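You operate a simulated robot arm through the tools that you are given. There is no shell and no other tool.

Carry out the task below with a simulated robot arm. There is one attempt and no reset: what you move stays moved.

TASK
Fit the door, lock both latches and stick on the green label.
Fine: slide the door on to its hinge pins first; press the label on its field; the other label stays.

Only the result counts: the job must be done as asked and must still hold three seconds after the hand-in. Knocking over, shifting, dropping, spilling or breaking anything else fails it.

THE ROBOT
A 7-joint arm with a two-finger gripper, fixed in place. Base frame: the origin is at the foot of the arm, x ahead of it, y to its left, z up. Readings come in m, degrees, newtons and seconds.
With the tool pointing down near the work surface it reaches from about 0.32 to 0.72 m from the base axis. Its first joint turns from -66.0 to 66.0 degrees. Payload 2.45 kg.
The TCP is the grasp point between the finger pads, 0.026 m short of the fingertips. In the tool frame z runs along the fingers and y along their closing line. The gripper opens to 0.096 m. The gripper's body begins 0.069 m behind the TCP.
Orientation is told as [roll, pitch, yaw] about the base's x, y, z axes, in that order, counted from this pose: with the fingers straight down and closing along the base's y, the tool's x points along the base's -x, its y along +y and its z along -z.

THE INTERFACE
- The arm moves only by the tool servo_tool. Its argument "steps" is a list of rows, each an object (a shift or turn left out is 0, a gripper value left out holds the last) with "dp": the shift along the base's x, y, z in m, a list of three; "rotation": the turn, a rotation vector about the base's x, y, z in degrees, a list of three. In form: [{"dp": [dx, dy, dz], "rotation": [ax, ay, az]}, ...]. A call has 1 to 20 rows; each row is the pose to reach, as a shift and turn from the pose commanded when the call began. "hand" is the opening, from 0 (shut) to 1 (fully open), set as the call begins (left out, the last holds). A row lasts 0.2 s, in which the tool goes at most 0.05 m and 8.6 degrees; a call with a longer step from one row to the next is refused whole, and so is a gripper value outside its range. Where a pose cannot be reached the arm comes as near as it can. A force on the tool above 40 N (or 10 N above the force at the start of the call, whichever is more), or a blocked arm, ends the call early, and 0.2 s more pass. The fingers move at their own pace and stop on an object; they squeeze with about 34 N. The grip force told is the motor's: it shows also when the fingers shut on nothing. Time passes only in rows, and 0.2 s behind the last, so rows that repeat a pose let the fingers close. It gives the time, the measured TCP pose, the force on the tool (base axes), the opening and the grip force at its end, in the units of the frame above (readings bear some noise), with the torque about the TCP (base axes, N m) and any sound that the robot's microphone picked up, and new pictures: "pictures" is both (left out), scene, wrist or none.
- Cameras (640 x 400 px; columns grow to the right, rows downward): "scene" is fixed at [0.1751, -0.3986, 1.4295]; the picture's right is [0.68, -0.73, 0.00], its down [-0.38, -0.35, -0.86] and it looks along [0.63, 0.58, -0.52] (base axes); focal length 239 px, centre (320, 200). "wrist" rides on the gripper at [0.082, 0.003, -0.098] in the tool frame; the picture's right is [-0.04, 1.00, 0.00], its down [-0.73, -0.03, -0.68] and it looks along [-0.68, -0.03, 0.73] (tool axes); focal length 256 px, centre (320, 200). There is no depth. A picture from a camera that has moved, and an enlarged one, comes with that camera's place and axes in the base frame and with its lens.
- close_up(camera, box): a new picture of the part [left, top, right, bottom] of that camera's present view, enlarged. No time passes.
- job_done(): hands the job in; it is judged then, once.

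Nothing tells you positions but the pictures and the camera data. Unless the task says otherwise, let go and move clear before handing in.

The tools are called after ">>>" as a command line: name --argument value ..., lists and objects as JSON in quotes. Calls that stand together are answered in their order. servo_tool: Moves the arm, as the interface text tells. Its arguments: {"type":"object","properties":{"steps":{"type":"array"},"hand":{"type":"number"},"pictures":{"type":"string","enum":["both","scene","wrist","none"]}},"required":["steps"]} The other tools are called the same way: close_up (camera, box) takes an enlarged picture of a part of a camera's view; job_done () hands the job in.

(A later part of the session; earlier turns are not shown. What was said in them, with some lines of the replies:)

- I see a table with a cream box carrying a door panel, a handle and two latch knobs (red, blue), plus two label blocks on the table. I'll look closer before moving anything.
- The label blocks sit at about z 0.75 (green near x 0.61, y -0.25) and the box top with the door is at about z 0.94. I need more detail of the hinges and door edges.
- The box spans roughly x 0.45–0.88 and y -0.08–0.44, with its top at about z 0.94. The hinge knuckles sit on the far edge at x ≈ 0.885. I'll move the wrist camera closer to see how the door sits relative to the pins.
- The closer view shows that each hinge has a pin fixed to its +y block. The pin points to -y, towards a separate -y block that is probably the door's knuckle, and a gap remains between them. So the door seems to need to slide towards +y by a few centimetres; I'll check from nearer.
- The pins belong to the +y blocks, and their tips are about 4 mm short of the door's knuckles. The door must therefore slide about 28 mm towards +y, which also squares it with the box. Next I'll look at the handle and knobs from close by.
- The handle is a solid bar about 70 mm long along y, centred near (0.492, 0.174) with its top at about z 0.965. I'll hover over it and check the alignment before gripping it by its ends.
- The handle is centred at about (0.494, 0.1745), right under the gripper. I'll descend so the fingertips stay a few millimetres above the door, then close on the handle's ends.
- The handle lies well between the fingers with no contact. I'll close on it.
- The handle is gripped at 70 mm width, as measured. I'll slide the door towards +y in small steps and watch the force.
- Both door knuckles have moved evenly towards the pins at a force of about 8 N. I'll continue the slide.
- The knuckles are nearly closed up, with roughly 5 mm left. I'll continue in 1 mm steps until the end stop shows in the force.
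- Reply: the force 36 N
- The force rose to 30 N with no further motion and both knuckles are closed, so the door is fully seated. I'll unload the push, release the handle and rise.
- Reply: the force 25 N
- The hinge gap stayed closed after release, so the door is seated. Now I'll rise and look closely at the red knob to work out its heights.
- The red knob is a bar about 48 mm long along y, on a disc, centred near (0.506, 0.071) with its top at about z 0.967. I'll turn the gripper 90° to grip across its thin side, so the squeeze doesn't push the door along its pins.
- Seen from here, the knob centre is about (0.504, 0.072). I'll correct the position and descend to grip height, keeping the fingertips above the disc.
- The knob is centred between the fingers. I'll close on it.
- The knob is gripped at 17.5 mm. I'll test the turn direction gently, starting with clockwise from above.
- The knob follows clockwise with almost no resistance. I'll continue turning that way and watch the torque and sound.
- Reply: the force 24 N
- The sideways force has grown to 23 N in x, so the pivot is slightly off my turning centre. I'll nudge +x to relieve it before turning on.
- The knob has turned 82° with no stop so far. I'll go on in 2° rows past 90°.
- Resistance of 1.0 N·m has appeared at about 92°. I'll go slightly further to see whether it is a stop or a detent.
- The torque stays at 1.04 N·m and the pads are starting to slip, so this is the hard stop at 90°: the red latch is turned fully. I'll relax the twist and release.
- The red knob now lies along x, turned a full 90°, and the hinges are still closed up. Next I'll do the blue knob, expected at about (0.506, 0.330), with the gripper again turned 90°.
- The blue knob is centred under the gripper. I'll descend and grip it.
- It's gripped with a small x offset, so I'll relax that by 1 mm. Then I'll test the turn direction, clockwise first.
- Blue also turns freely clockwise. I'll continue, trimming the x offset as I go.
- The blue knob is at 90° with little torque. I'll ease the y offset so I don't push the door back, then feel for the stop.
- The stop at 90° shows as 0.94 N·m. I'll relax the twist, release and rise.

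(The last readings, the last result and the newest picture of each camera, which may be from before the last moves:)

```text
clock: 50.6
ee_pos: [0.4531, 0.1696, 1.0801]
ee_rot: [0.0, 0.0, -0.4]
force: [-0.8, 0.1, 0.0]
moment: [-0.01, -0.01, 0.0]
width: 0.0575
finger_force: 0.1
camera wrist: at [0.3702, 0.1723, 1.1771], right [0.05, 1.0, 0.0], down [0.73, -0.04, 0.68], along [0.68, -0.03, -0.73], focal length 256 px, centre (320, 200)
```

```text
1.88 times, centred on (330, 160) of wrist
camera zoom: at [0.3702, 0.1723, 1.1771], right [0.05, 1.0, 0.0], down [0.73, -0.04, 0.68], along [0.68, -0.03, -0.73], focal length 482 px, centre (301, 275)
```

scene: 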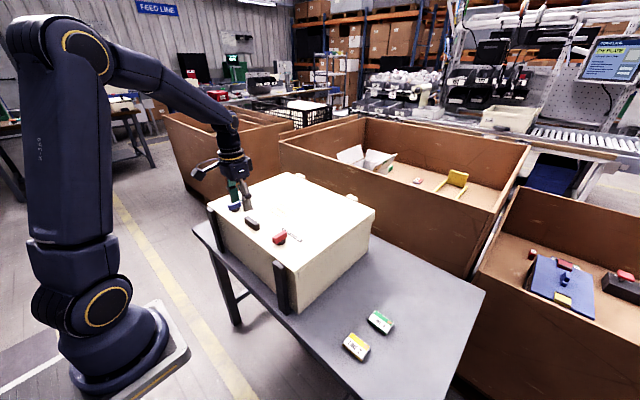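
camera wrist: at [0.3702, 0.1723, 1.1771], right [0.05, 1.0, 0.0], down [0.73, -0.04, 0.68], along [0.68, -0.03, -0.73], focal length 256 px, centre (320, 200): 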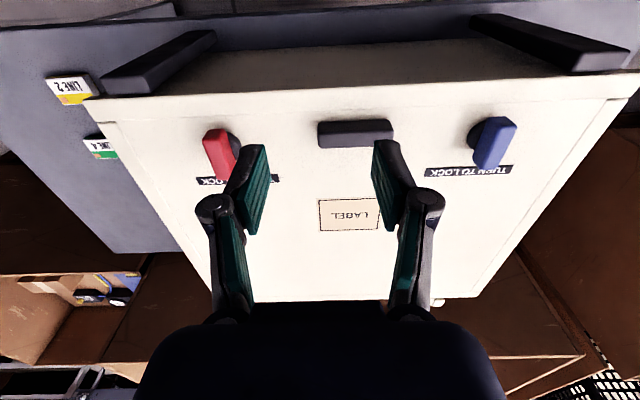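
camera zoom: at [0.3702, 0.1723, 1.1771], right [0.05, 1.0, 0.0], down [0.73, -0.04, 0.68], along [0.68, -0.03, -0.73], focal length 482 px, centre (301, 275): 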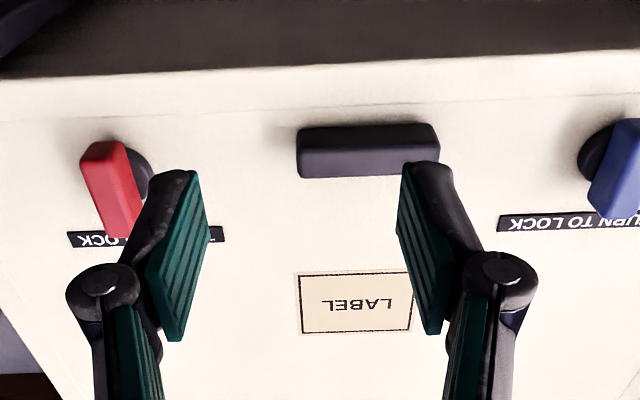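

Both latches sit at their 90° stops and the hinges are still closed. Next is the green "LINE 4" label, near (0.607, -0.244) on the table with its text facing the same way as the field. I'll travel over high and look.

>>> servo_tool --steps '[{"dp": [0.006, -0.04, 0]}, {"dp": [0.012, -0.08, 0]}, {"dp": [0.02, -0.12, 0]}, {"dp": [0.027, -0.16, 0]}, {"dp": [0.034, -0.2, 0]}, {"dp": [0.04, -0.24, 0]}, {"dp": [0.047, -0.28, 0]}, {"dp": [0.054, -0.32, 0]}, {"dp": [0.06, -0.36, 0]}, {"dp": [0.067, -0.4, -0.01]}, {"dp": [0.067, -0.414, -0.05]}, {"dp": [0.067, -0.414, -0.09]}, {"dp": [0.067, -0.414, -0.13]}, {"dp": [0.067, -0.414, -0.16], "rotation": [0, 0, 0.4]}, {"dp": [0.067, -0.414, -0.16], "rotation": [0, 0, 0.4]}]' --hand 1 --pictures "both"

>>> close_up --camera "wrist" --box '[220, 60, 420, 200]'

>>> close_up --camera "scene" --box '[335, 300, 405, 370]'

```text
clock: 53.8
ee_pos: [0.5195, -0.2433, 0.9218]
ee_rot: [0.1, 0.0, 0.1]
force: [-0.8, -0.2, -1.1]
moment: [0.02, 0.02, -0.01]
width: 0.0964
finger_force: 0.0
camera wrist: at [0.4365, -0.2407, 1.0202], right [0.04, 1.0, 0.0], down [0.73, -0.03, 0.68], along [0.68, -0.03, -0.73], focal length 256 px, centre (320, 200)
```

scene: 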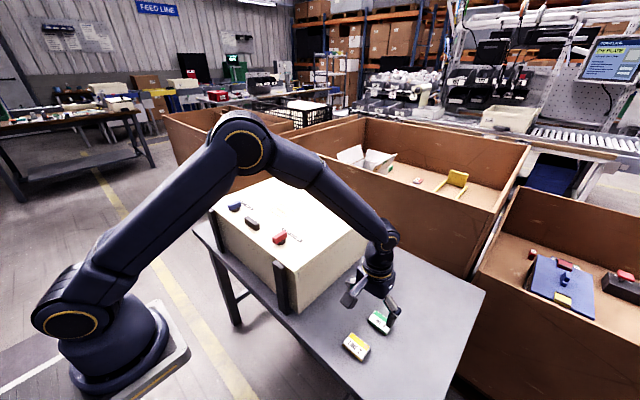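
wrist: 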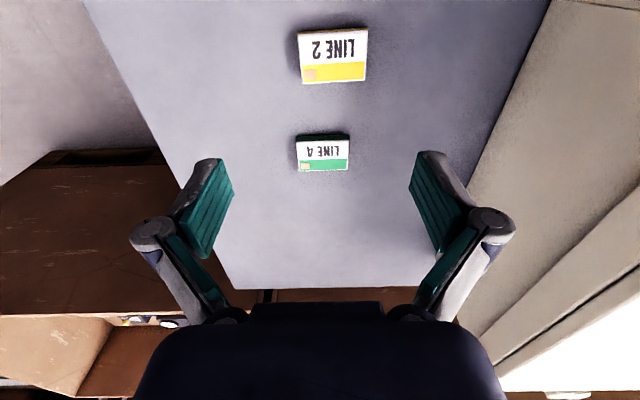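

```text
2.86 times, centred on (320, 130) of wrist
camera zoom: at [0.4365, -0.2407, 1.0202], right [0.04, 1.0, 0.0], down [0.73, -0.03, 0.68], along [0.68, -0.03, -0.73], focal length 731 px, centre (320, 400)
```

zoom: 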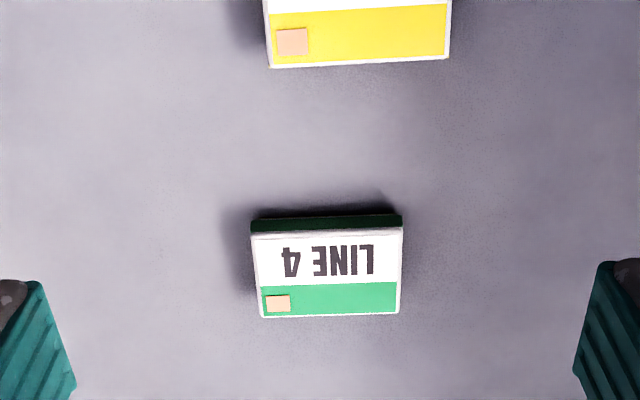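

```text
5.71 times, centred on (370, 335) of scene
camera zoom: at [0.1751, -0.3986, 1.4295], right [0.68, -0.73, 0.0], down [-0.38, -0.35, -0.86], along [0.63, 0.58, -0.52], focal length 1368 px, centre (34, -571)
```

zoom: 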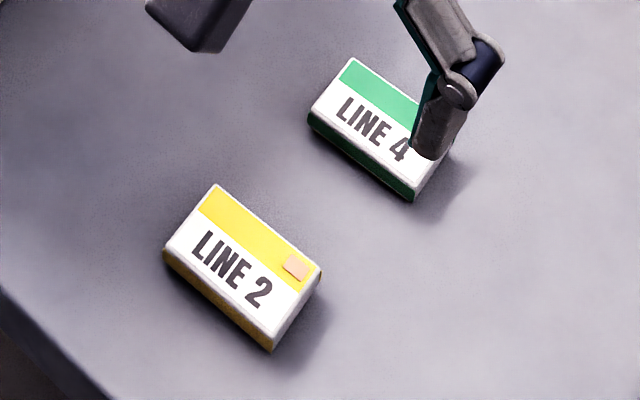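

The green label is about 62 × 42 mm and 15 mm thick, aligned with the axes near (0.611, -0.244). I'll hover lower over it to refine the alignment.

>>> servo_tool --steps '[{"dp": [0.03, 0, -0.02]}, {"dp": [0.06, 0, -0.045]}, {"dp": [0.09, 0, -0.07]}, {"dp": [0.0915, 0, -0.1]}, {"dp": [0.0915, 0, -0.1]}]' --pictures "both"

>>> close_up --camera "wrist" --box '[200, 60, 440, 220]'

>>> close_up --camera "scene" --box '[340, 280, 420, 350]'

```text
clock: 55.0
ee_pos: [0.6115, -0.2449, 0.8204]
ee_rot: [0.0, -0.1, -0.1]
force: [-0.4, 0.6, -0.7]
moment: [-0.01, 0.02, -0.01]
width: 0.0959
finger_force: 0.0
camera wrist: at [0.529, -0.242, 0.9189], right [0.04, 1.0, 0.0], down [0.73, -0.03, 0.68], along [0.68, -0.03, -0.73], focal length 256 px, centre (320, 200)
```

scene: 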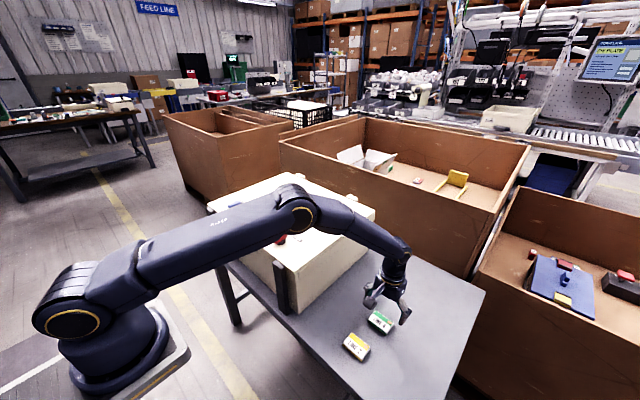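
wrist: 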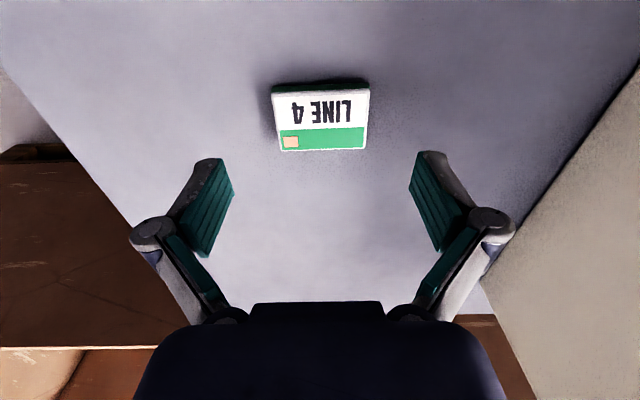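

```text
2.50 times, centred on (320, 140) of wrist
camera zoom: at [0.529, -0.242, 0.9189], right [0.04, 1.0, 0.0], down [0.73, -0.03, 0.68], along [0.68, -0.03, -0.73], focal length 640 px, centre (320, 350)
```

zoom: 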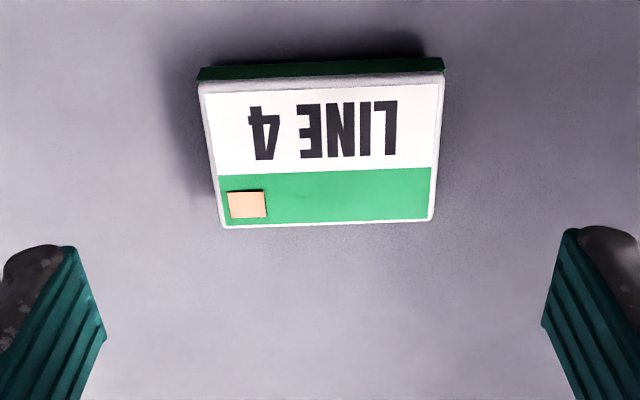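

```text
5.71 times, centred on (380, 315) of scene
camera zoom: at [0.1751, -0.3986, 1.4295], right [0.68, -0.73, 0.0], down [-0.38, -0.35, -0.86], along [0.63, 0.58, -0.52], focal length 1368 px, centre (-23, -457)
```

zoom: 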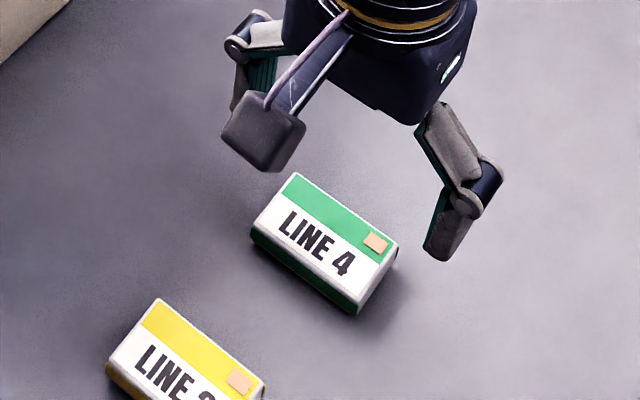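

>>> servo_tool --steps '[{"dp": [-0.001, 0, -0.015]}, {"dp": [-0.002, 0, -0.03]}, {"dp": [-0.002, 0, -0.03]}]' --pictures "wrist"

>>> close_up --camera "wrist" --box '[190, 80, 450, 240]'

>>> close_up --camera "scene" --box '[340, 280, 420, 350]'

```text
clock: 55.8
ee_pos: [0.6093, -0.2448, 0.7898]
ee_rot: [0.0, 0.0, -0.1]
force: [-0.7, 0.2, -1.2]
moment: [-0.01, -0.01, 0.0]
width: 0.096
finger_force: 0.0
camera wrist: at [0.5269, -0.242, 0.8882], right [0.04, 1.0, 0.0], down [0.73, -0.03, 0.68], along [0.68, -0.03, -0.73], focal length 256 px, centre (320, 200)
```

wrist: 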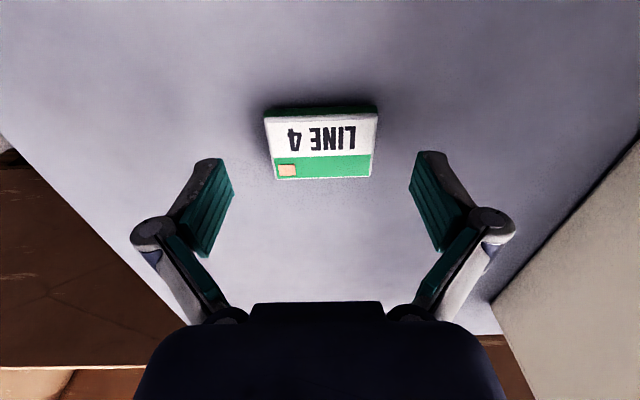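

```text
2.46 times, centred on (320, 160) of wrist
camera zoom: at [0.5269, -0.242, 0.8882], right [0.04, 1.0, 0.0], down [0.73, -0.03, 0.68], along [0.68, -0.03, -0.73], focal length 630 px, centre (320, 298)
```

zoom: 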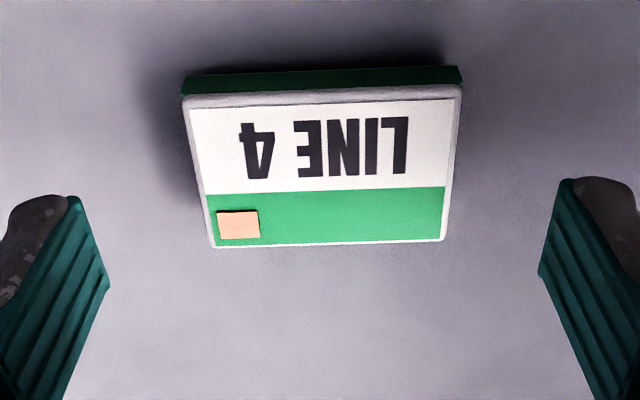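

```text
5.71 times, centred on (380, 315) of scene
camera zoom: at [0.1751, -0.3986, 1.4295], right [0.68, -0.73, 0.0], down [-0.38, -0.35, -0.86], along [0.63, 0.58, -0.52], focal length 1368 px, centre (-23, -457)
```

zoom: 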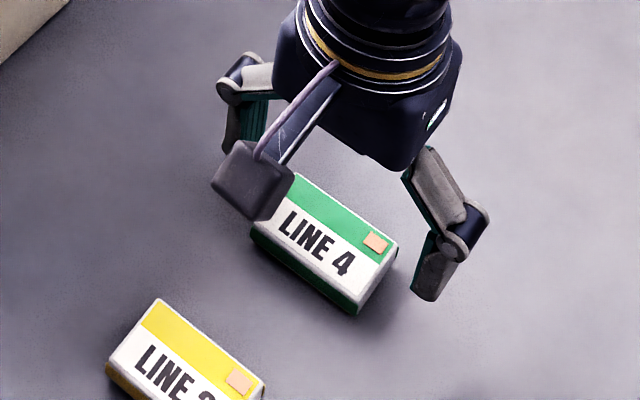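

The label centre is at about (0.610, -0.244), its top near z 0.757 and the table near z 0.741. I'll descend so the fingertips straddle it just above the table.

>>> servo_tool --steps '[{"dp": [-0.001, 0, -0.008]}, {"dp": [-0.001, 0, -0.014]}, {"dp": [-0.001, 0, -0.018]}, {"dp": [-0.001, 0, -0.018]}]' --pictures "wrist"

>>> close_up --camera "wrist" --box '[190, 80, 450, 240]'

>>> close_up --camera "scene" --box '[350, 290, 430, 350]'

```text
clock: 56.8
ee_pos: [0.6097, -0.2436, 0.771]
ee_rot: [0.1, 0.0, 0.0]
force: [0.3, 0.1, -0.7]
moment: [-0.01, 0.02, -0.01]
width: 0.0961
finger_force: 0.1
camera wrist: at [0.5266, -0.2404, 0.8698], right [0.04, 1.0, 0.0], down [0.73, -0.03, 0.68], along [0.68, -0.03, -0.73], focal length 256 px, centre (320, 200)
```

wrist: 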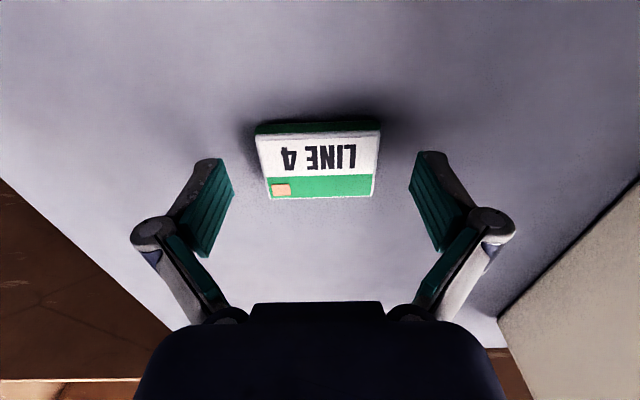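

```text
2.46 times, centred on (320, 160) of wrist
camera zoom: at [0.5266, -0.2404, 0.8698], right [0.04, 1.0, 0.0], down [0.73, -0.03, 0.68], along [0.68, -0.03, -0.73], focal length 630 px, centre (320, 298)
```

zoom: 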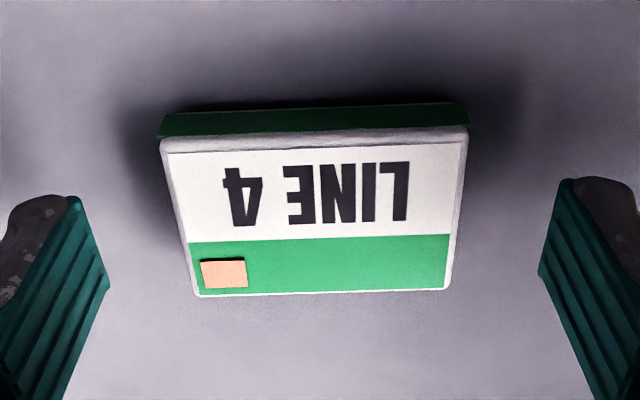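

```text
6.67 times, centred on (390, 320) of scene
camera zoom: at [0.1751, -0.3986, 1.4295], right [0.68, -0.73, 0.0], down [-0.38, -0.35, -0.86], along [0.63, 0.58, -0.52], focal length 1596 px, centre (-147, -600)
```

zoom: 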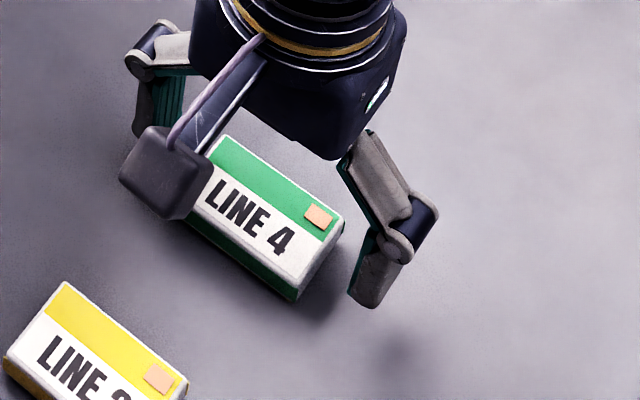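

The label lies centred between the fingers, which are just above the table. I'll close on it.

>>> servo_tool --steps '[{"dp": [0, 0, 0]}, {"dp": [0, 0, 0]}, {"dp": [0, 0, 0]}, {"dp": [0, 0, 0]}, {"dp": [0, 0, 0]}]' --hand 0 --pictures "wrist"

```text
clock: 58.0
ee_pos: [0.6076, -0.2428, 0.7715]
ee_rot: [0.0, -0.1, 0.0]
force: [-0.6, 0.5, 1.9]
moment: [0.12, 0.04, -0.02]
width: 0.0606
finger_force: 34.2
camera wrist: at [0.5266, -0.2405, 0.8701], right [0.04, 1.0, 0.0], down [0.73, -0.03, 0.68], along [0.68, -0.03, -0.73], focal length 256 px, centre (320, 200)
```

wrist: 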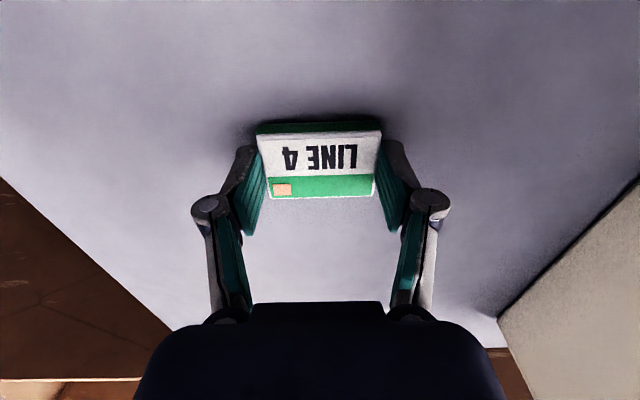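

The label is gripped at 60.6 mm. I'll lift it straight up well clear of everything.

>>> servo_tool --steps '[{"dp": [0, 0, 0.01]}, {"dp": [0, 0, 0.03]}, {"dp": [0, 0, 0.07]}, {"dp": [0, 0, 0.11]}, {"dp": [0, 0, 0.15]}, {"dp": [0, 0, 0.19]}, {"dp": [0, 0, 0.23]}, {"dp": [0, 0, 0.27]}, {"dp": [0, 0, 0.287]}, {"dp": [0, 0, 0.287]}]' --pictures "both"

```text
clock: 60.2
ee_pos: [0.6074, -0.2417, 1.0614]
ee_rot: [0.0, -0.1, 0.0]
force: [-0.4, 0.0, 0.1]
moment: [0.01, 0.02, 0.02]
width: 0.0605
finger_force: 34.5
camera wrist: at [0.5244, -0.2396, 1.1597], right [0.04, 1.0, 0.0], down [0.73, -0.03, 0.68], along [0.68, -0.03, -0.73], focal length 256 px, centre (320, 200)
```

scene: 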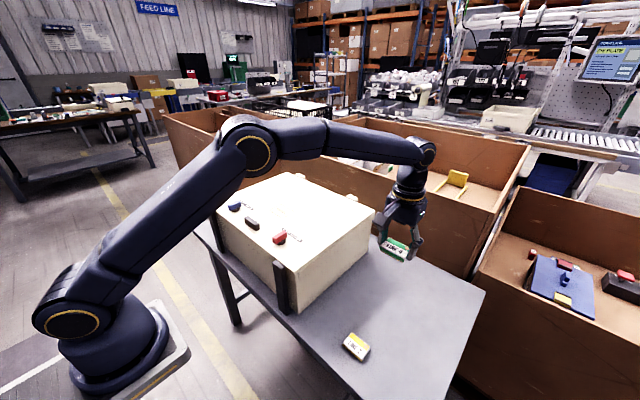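
wrist: 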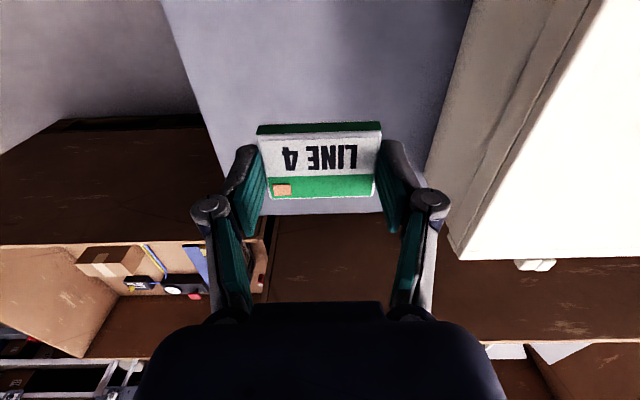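

The label is held level. I'll carry it over to the door and stop short (x ≈ 0.50) so the LABEL field stays visible beyond it for measuring.

>>> servo_tool --steps '[{"dp": [-0.011, 0.044, 0]}, {"dp": [-0.022, 0.088, 0]}, {"dp": [-0.033, 0.132, 0]}, {"dp": [-0.044, 0.176, 0]}, {"dp": [-0.055, 0.22, 0]}, {"dp": [-0.066, 0.264, 0]}, {"dp": [-0.077, 0.308, 0]}, {"dp": [-0.088, 0.352, 0]}, {"dp": [-0.099, 0.396, 0]}, {"dp": [-0.11, 0.434, -0.01]}, {"dp": [-0.11, 0.443, -0.03]}, {"dp": [-0.11, 0.443, -0.03]}]' --pictures "wrist"

>>> close_up --camera "wrist" --box '[220, 110, 420, 270]'

>>> close_up --camera "scene" --box '[250, 180, 330, 240]'

```text
clock: 62.8
ee_pos: [0.4993, 0.1991, 1.0341]
ee_rot: [0.0, 0.0, -0.1]
force: [0.1, -0.2, -1.0]
moment: [0.04, -0.02, -0.01]
width: 0.0604
finger_force: 34.3
camera wrist: at [0.4164, 0.2018, 1.1323], right [0.04, 1.0, 0.0], down [0.73, -0.03, 0.68], along [0.68, -0.03, -0.73], focal length 256 px, centre (320, 200)
```

wrist: 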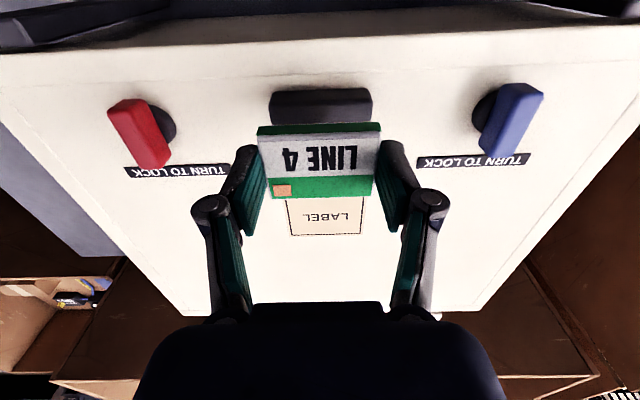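

```text
2.50 times, centred on (320, 190) of wrist
camera zoom: at [0.4164, 0.2018, 1.1323], right [0.04, 1.0, 0.0], down [0.73, -0.03, 0.68], along [0.68, -0.03, -0.73], focal length 640 px, centre (320, 225)
```

zoom: 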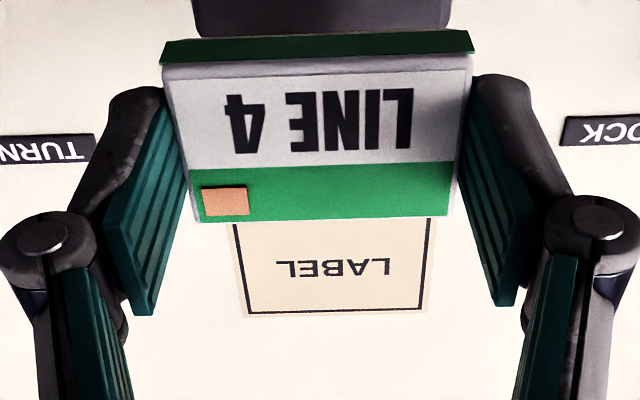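

```text
6.67 times, centred on (290, 210) of scene
camera zoom: at [0.1751, -0.3985, 1.4295], right [0.68, -0.73, 0.0], down [-0.38, -0.35, -0.86], along [0.63, 0.58, -0.52], focal length 1596 px, centre (520, 133)
```

zoom: 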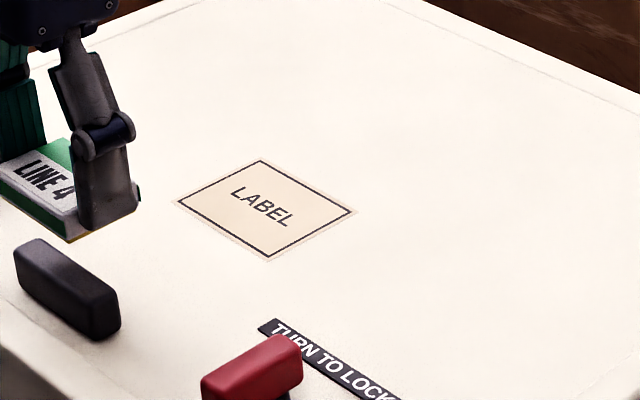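

The field is about 78 × 60 mm, a bit larger than the label, and centred near (0.617, 0.200). I'll move over it and hover about a centimetre above, so its border shows around the label.

>>> servo_tool --steps '[{"dp": [0.04, 0, 0]}, {"dp": [0.08, 0, 0]}, {"dp": [0.117, 0, 0]}, {"dp": [0.117, 0, -0.02]}, {"dp": [0.117, 0, -0.038]}, {"dp": [0.117, 0, -0.046]}, {"dp": [0.117, 0, -0.046]}]' --pictures "wrist"

>>> close_up --camera "wrist" --box '[220, 90, 420, 230]'

>>> close_up --camera "scene" --box '[250, 180, 330, 240]'

```text
clock: 64.4
ee_pos: [0.6157, 0.2001, 0.9839]
ee_rot: [0.1, 0.0, 0.0]
force: [-0.7, -0.1, -0.1]
moment: [0.0, 0.0, 0.0]
width: 0.0606
finger_force: 34.4
camera wrist: at [0.5331, 0.2027, 1.082], right [0.04, 1.0, 0.0], down [0.73, -0.03, 0.68], along [0.68, -0.03, -0.73], focal length 256 px, centre (320, 200)
```

wrist: 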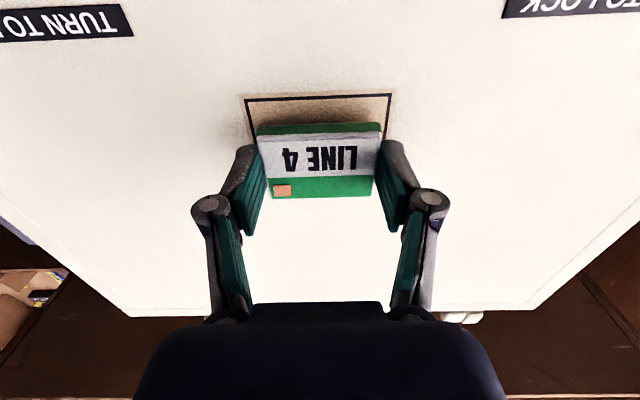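

```text
2.86 times, centred on (320, 160) of wrist
camera zoom: at [0.5331, 0.2027, 1.082], right [0.04, 1.0, 0.0], down [0.73, -0.03, 0.68], along [0.68, -0.03, -0.73], focal length 731 px, centre (320, 314)
```

zoom: 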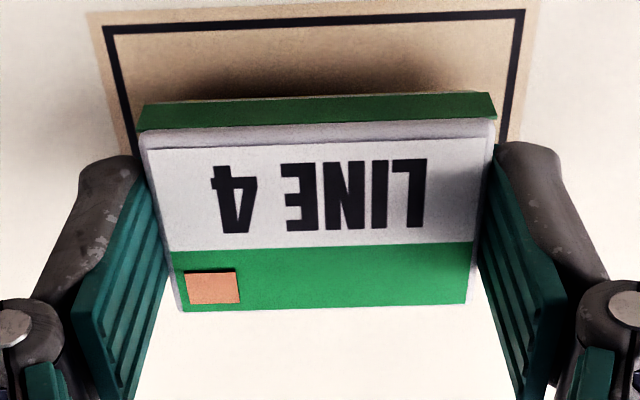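

```text
6.67 times, centred on (290, 210) of scene
camera zoom: at [0.1751, -0.3986, 1.4295], right [0.68, -0.73, 0.0], down [-0.38, -0.35, -0.86], along [0.63, 0.58, -0.52], focal length 1596 px, centre (520, 133)
```

zoom: 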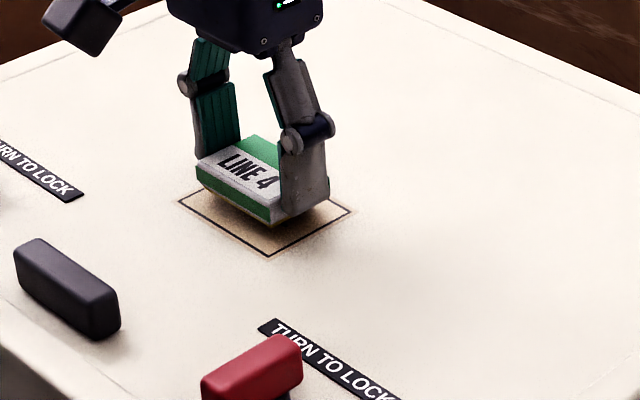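

The field's centre looks to be about 3 mm further in +x than the label. I'll shift and lower to a few millimetres above the door, then recheck the margins.

>>> servo_tool --steps '[{"dp": [0.003, 0, -0.003]}, {"dp": [0.003, 0, -0.007]}, {"dp": [0.003, 0, -0.01]}, {"dp": [0.003, 0, -0.01]}]' --pictures "wrist"

>>> close_up --camera "wrist" --box '[220, 90, 420, 230]'

>>> close_up --camera "scene" --box '[260, 190, 320, 230]'

```text
clock: 65.4
ee_pos: [0.6183, 0.1987, 0.9731]
ee_rot: [0.0, -0.1, -0.2]
force: [-1.4, -1.7, 5.8]
moment: [0.06, -0.06, -0.03]
width: 0.0606
finger_force: 34.3
camera wrist: at [0.5359, 0.202, 1.072], right [0.04, 1.0, 0.0], down [0.73, -0.03, 0.68], along [0.68, -0.03, -0.73], focal length 256 px, centre (320, 200)
```

wrist: 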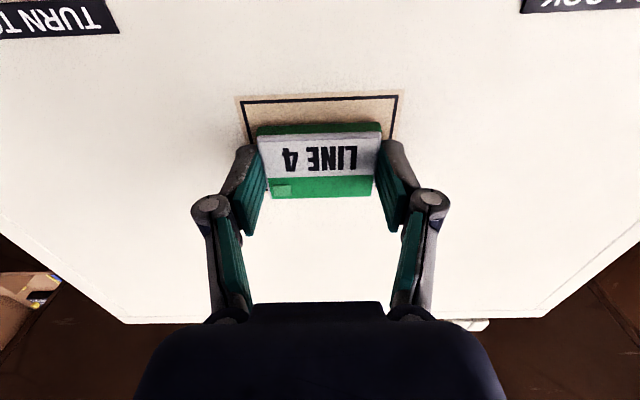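

```text
2.86 times, centred on (320, 160) of wrist
camera zoom: at [0.5359, 0.202, 1.072], right [0.04, 1.0, 0.0], down [0.73, -0.03, 0.68], along [0.68, -0.03, -0.73], focal length 731 px, centre (320, 314)
```

zoom: 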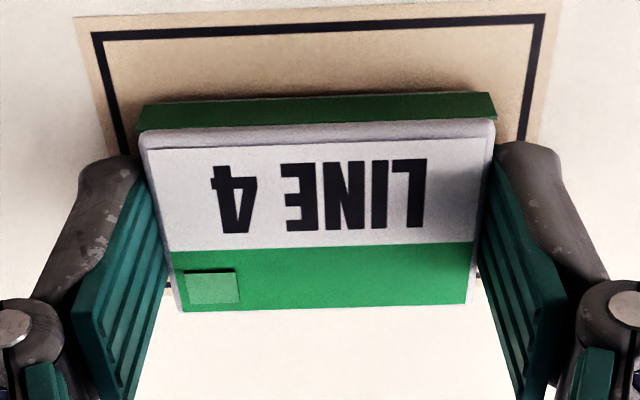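

```text
10.00 times, centred on (290, 210) of scene
camera zoom: at [0.175, -0.3987, 1.4295], right [0.68, -0.73, 0.0], down [-0.38, -0.35, -0.86], along [0.63, 0.58, -0.52], focal length 2394 px, centre (620, 100)
```

zoom: 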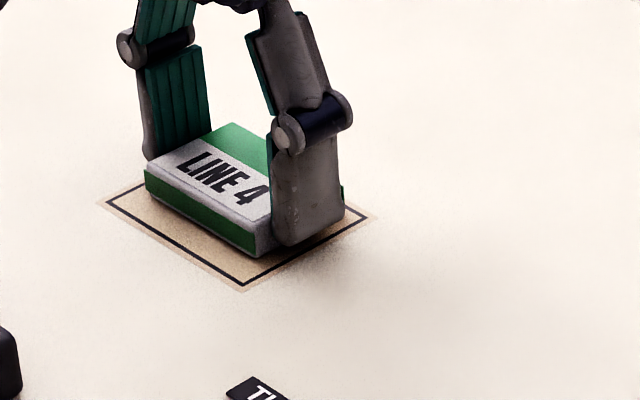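

The label has touched down (5.8 N) and its tan square has turned green, so it appears to register being pressed on its field. I'll check the margins in more detail before pressing a little more.

>>> close_up --camera "wrist" --box '[235, 85, 295, 205]'

>>> close_up --camera "wrist" --box '[355, 85, 415, 205]'

>>> close_up --camera "scene" --box '[268, 195, 308, 222]'

```text
3.33 times, centred on (265, 145) of wrist
camera zoom: at [0.5359, 0.202, 1.072], right [0.04, 1.0, 0.0], down [0.73, -0.03, 0.68], along [0.68, -0.03, -0.73], focal length 853 px, centre (503, 383)
```

zoom: 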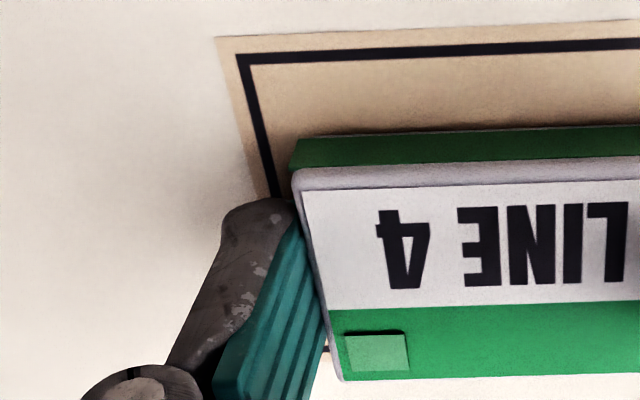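

```text
3.33 times, centred on (385, 145) of wrist
camera zoom: at [0.5359, 0.202, 1.072], right [0.04, 1.0, 0.0], down [0.73, -0.03, 0.68], along [0.68, -0.03, -0.73], focal length 853 px, centre (103, 383)
```

zoom: 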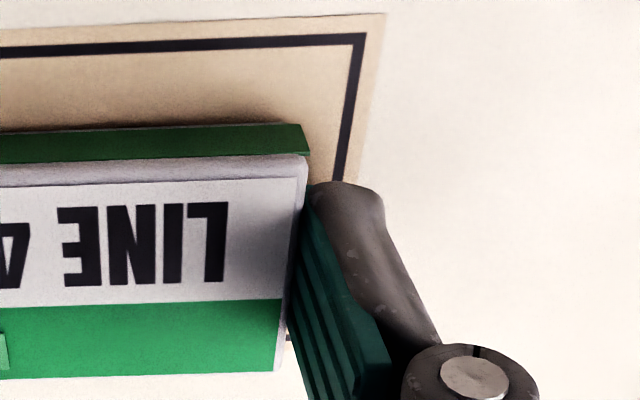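

```text
14.81 times, centred on (288, 208) of scene
camera zoom: at [0.175, -0.3987, 1.4295], right [0.68, -0.73, 0.0], down [-0.38, -0.35, -0.86], along [0.63, 0.58, -0.52], focal length 3546 px, centre (794, 74)
```

zoom: 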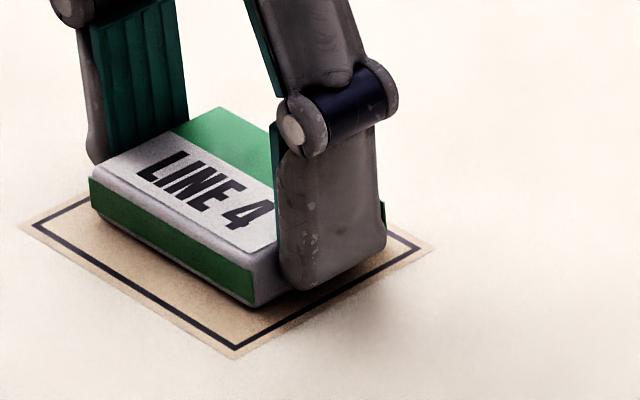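

My margin estimates from both cameras suggest the label sits about 5 mm towards +x of the field centre, though still inside the frame. I'll ease the pressing force to near zero without pulling, to see whether it is already stuck.

>>> servo_tool --steps '[{"dp": [0, 0, 0.0004]}, {"dp": [0, 0, 0.0008]}, {"dp": [0, 0, 0.0008]}]' --pictures "wrist"

>>> close_up --camera "wrist" --box '[220, 90, 420, 230]'

```text
clock: 66.2
ee_pos: [0.6185, 0.2001, 0.9731]
ee_rot: [0.0, 0.1, 0.0]
force: [2.7, -1.7, -8.4]
moment: [0.05, -0.15, -0.03]
width: 0.0605
finger_force: 34.3
camera wrist: at [0.5361, 0.2019, 1.0723], right [0.04, 1.0, 0.0], down [0.73, -0.03, 0.68], along [0.68, -0.03, -0.73], focal length 256 px, centre (320, 200)
```

wrist: 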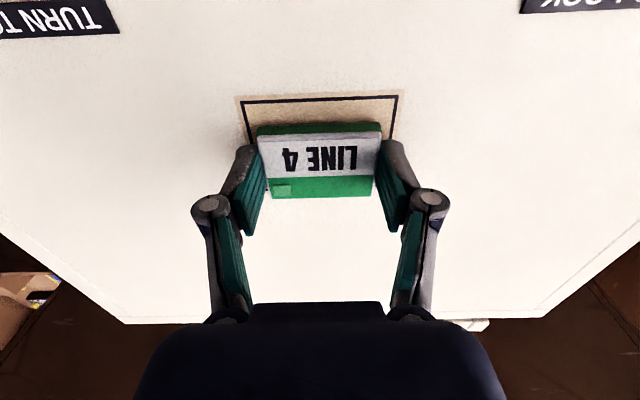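

```text
2.86 times, centred on (320, 160) of wrist
camera zoom: at [0.5361, 0.2019, 1.0723], right [0.04, 1.0, 0.0], down [0.73, -0.03, 0.68], along [0.68, -0.03, -0.73], focal length 731 px, centre (320, 314)
```

zoom: 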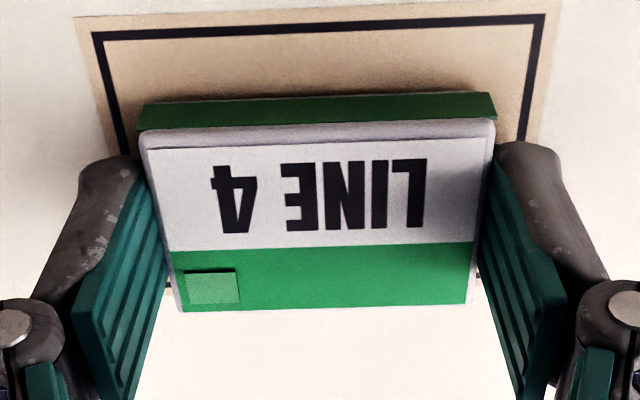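

It is stuck: a slight pull now shows -8 N and the indicator stays green. I'll press it firmly for a second to be safe, then bring the force back to neutral.

>>> servo_tool --steps '[{"dp": [0, 0, -0.0005]}, {"dp": [0, 0, -0.001]}, {"dp": [0, 0, -0.0012]}, {"dp": [0, 0, -0.0012]}, {"dp": [0, 0, -0.0012]}, {"dp": [0, 0, -0.0012]}]' --pictures "none"

```text
clock: 67.6
ee_pos: [0.6184, 0.1999, 0.9735]
ee_rot: [-0.1, 0.0, 0.0]
force: [-10.7, -2.3, 7.3]
moment: [-0.03, 0.18, -0.03]
width: 0.061
finger_force: 34.4
```

Pressed at 7 N. Now I'll open the fingers and rise straight up.

>>> servo_tool --steps '[{"dp": [-0.0003, 0, 0.0003]}, {"dp": [-0.0006, 0, 0.0005]}, {"dp": [-0.0006, 0, 0.0005]}]' --pictures "none"

>>> servo_tool --steps '[{"dp": [0, 0, 0]}, {"dp": [0, 0, 0]}, {"dp": [0, 0, 0]}, {"dp": [0, 0, 0]}]' --hand 1 --pictures "wrist"

```text
clock: 68.4
ee_pos: [0.6184, 0.1994, 0.9732]
ee_rot: [0.0, -0.1, -0.1]
force: [-8.7, -2.9, 0.3]
moment: [-0.04, 0.16, -0.01]
width: 0.0611
finger_force: 34.3
```

```text
clock: 69.4
ee_pos: [0.6182, 0.2002, 0.9742]
ee_rot: [0.0, -0.1, 0.0]
force: [0.3, -0.3, -0.4]
moment: [-0.03, -0.02, 0.0]
width: 0.096
finger_force: 0.1
camera wrist: at [0.5366, 0.2022, 1.0723], right [0.04, 1.0, 0.0], down [0.73, -0.03, 0.68], along [0.68, -0.03, -0.73], focal length 256 px, centre (320, 200)
```

wrist: 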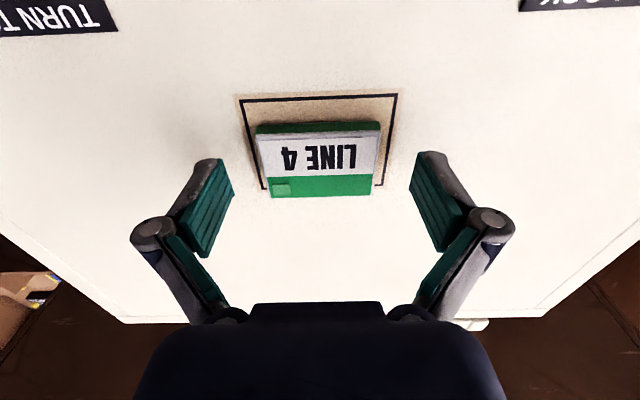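

The fingers are clear of the label. I'll rise and back off to see the whole result.

>>> servo_tool --steps '[{"dp": [0, 0, 0.02]}, {"dp": [0, 0, 0.05]}, {"dp": [0, 0, 0.09]}, {"dp": [-0.03, 0, 0.13]}, {"dp": [-0.07, 0, 0.16]}, {"dp": [-0.11, 0, 0.18]}, {"dp": [-0.15, 0, 0.19]}, {"dp": [-0.19, 0, 0.2]}, {"dp": [-0.19, 0, 0.2]}]' --pictures "both"

>>> close_up --camera "wrist" --box '[170, 70, 490, 270]'

>>> close_up --camera "scene" --box '[210, 165, 380, 255]'

>>> close_up --camera "scene" --box '[290, 165, 370, 215]'

>>> close_up --camera "scene" --box '[268, 190, 318, 225]'

```text
clock: 71.4
ee_pos: [0.4275, 0.201, 1.1732]
ee_rot: [0.0, 0.0, -0.2]
force: [0.2, 0.3, 0.8]
moment: [-0.01, 0.0, 0.01]
width: 0.0958
finger_force: 0.0
camera wrist: at [0.3454, 0.2038, 1.2727], right [0.04, 1.0, 0.0], down [0.73, -0.03, 0.68], along [0.68, -0.03, -0.73], focal length 256 px, centre (320, 200)
```

scene: 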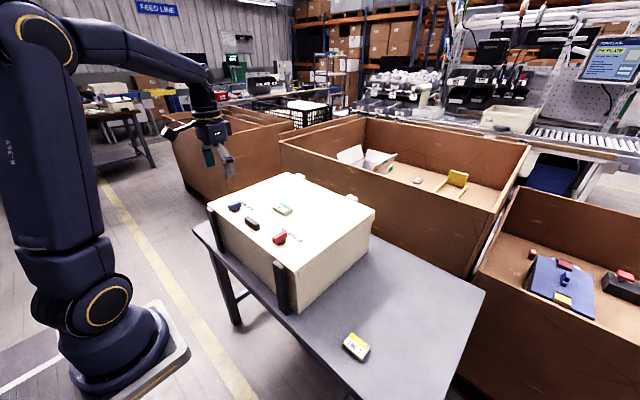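
wrist: 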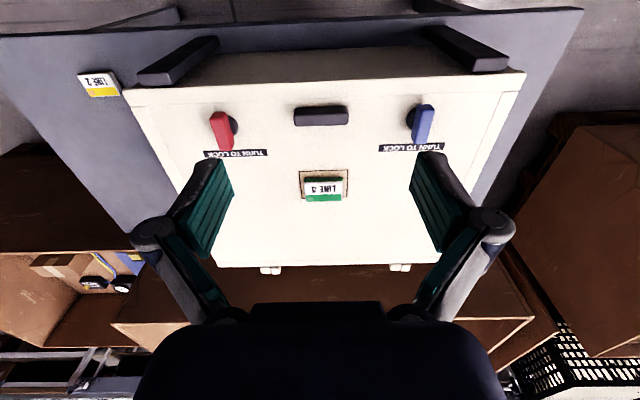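

```text
2.00 times, centred on (330, 170) of wrist
camera zoom: at [0.3454, 0.2038, 1.2727], right [0.04, 1.0, 0.0], down [0.73, -0.03, 0.68], along [0.68, -0.03, -0.73], focal length 512 px, centre (300, 260)
```

zoom: 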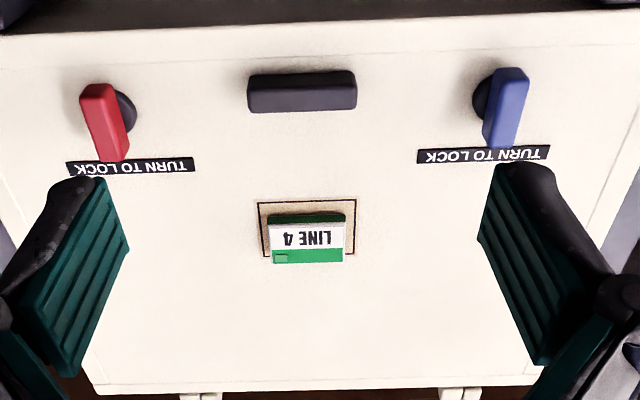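

```text
3.76 times, centred on (295, 210) of scene
camera zoom: at [0.1751, -0.3986, 1.4295], right [0.68, -0.73, 0.0], down [-0.38, -0.35, -0.86], along [0.63, 0.58, -0.52], focal length 901 px, centre (414, 162)
```

zoom: 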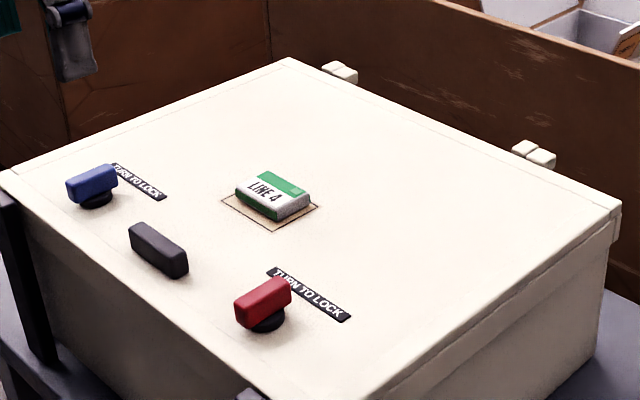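

```text
8.00 times, centred on (330, 190) of scene
camera zoom: at [0.1751, -0.3986, 1.4295], right [0.68, -0.73, 0.0], down [-0.38, -0.35, -0.86], along [0.63, 0.58, -0.52], focal length 1915 px, centre (240, 280)
```

zoom: 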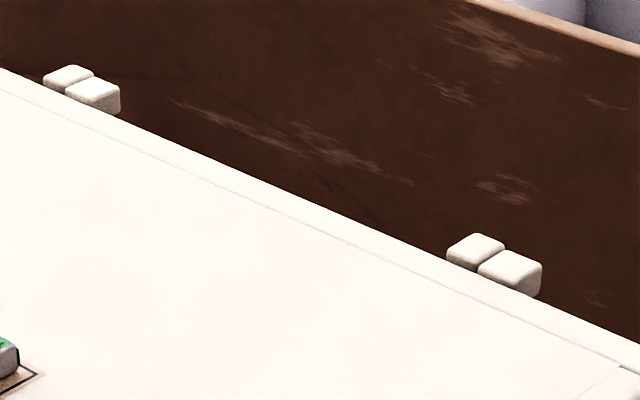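

```text
11.43 times, centred on (293, 208) of scene
camera zoom: at [0.1751, -0.3986, 1.4295], right [0.68, -0.73, 0.0], down [-0.38, -0.35, -0.86], along [0.63, 0.58, -0.52], focal length 2736 px, centre (629, 114)
```

zoom: 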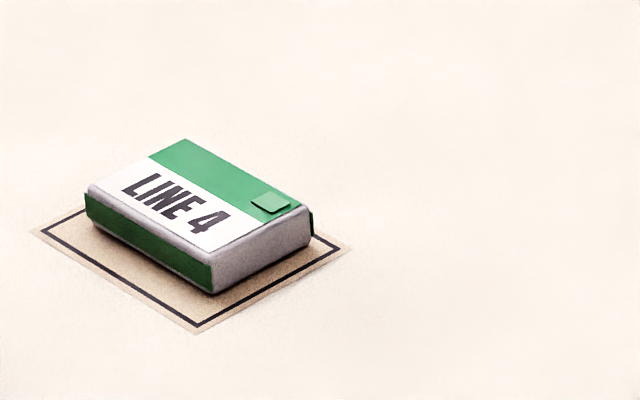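

The door is fully on its hinge pins and both latches are at their locked stops. The green label is stuck inside its field with its indicator green, the yellow label is untouched, and the arm is clear. I'm handing the job in.

>>> job_done

```text
The job is handed in.
```

The job is handed in: the door is on its hinge pins, both latches are turned to lock, and the green label is stuck on its field. I don't know the verdict yet.

- **Door:** I slid it about 25 mm towards +y until both knuckles closed and the push force rose with no further movement. The hinges still looked closed at the end.
- **Latches:** Both knobs turned 90° clockwise to a hard stop. The microphone picked up no click, so I am judging "locked" from the stops alone.
- **Green label:** It held when I pulled lightly, and its small square turned green when it touched down. It sits about 4 mm towards +x of the field's centre, but inside the printed frame. Once it had stuck I left it there.
- **Other label:** The yellow "LINE 2" label was not touched, and I saw nothing else disturbed.
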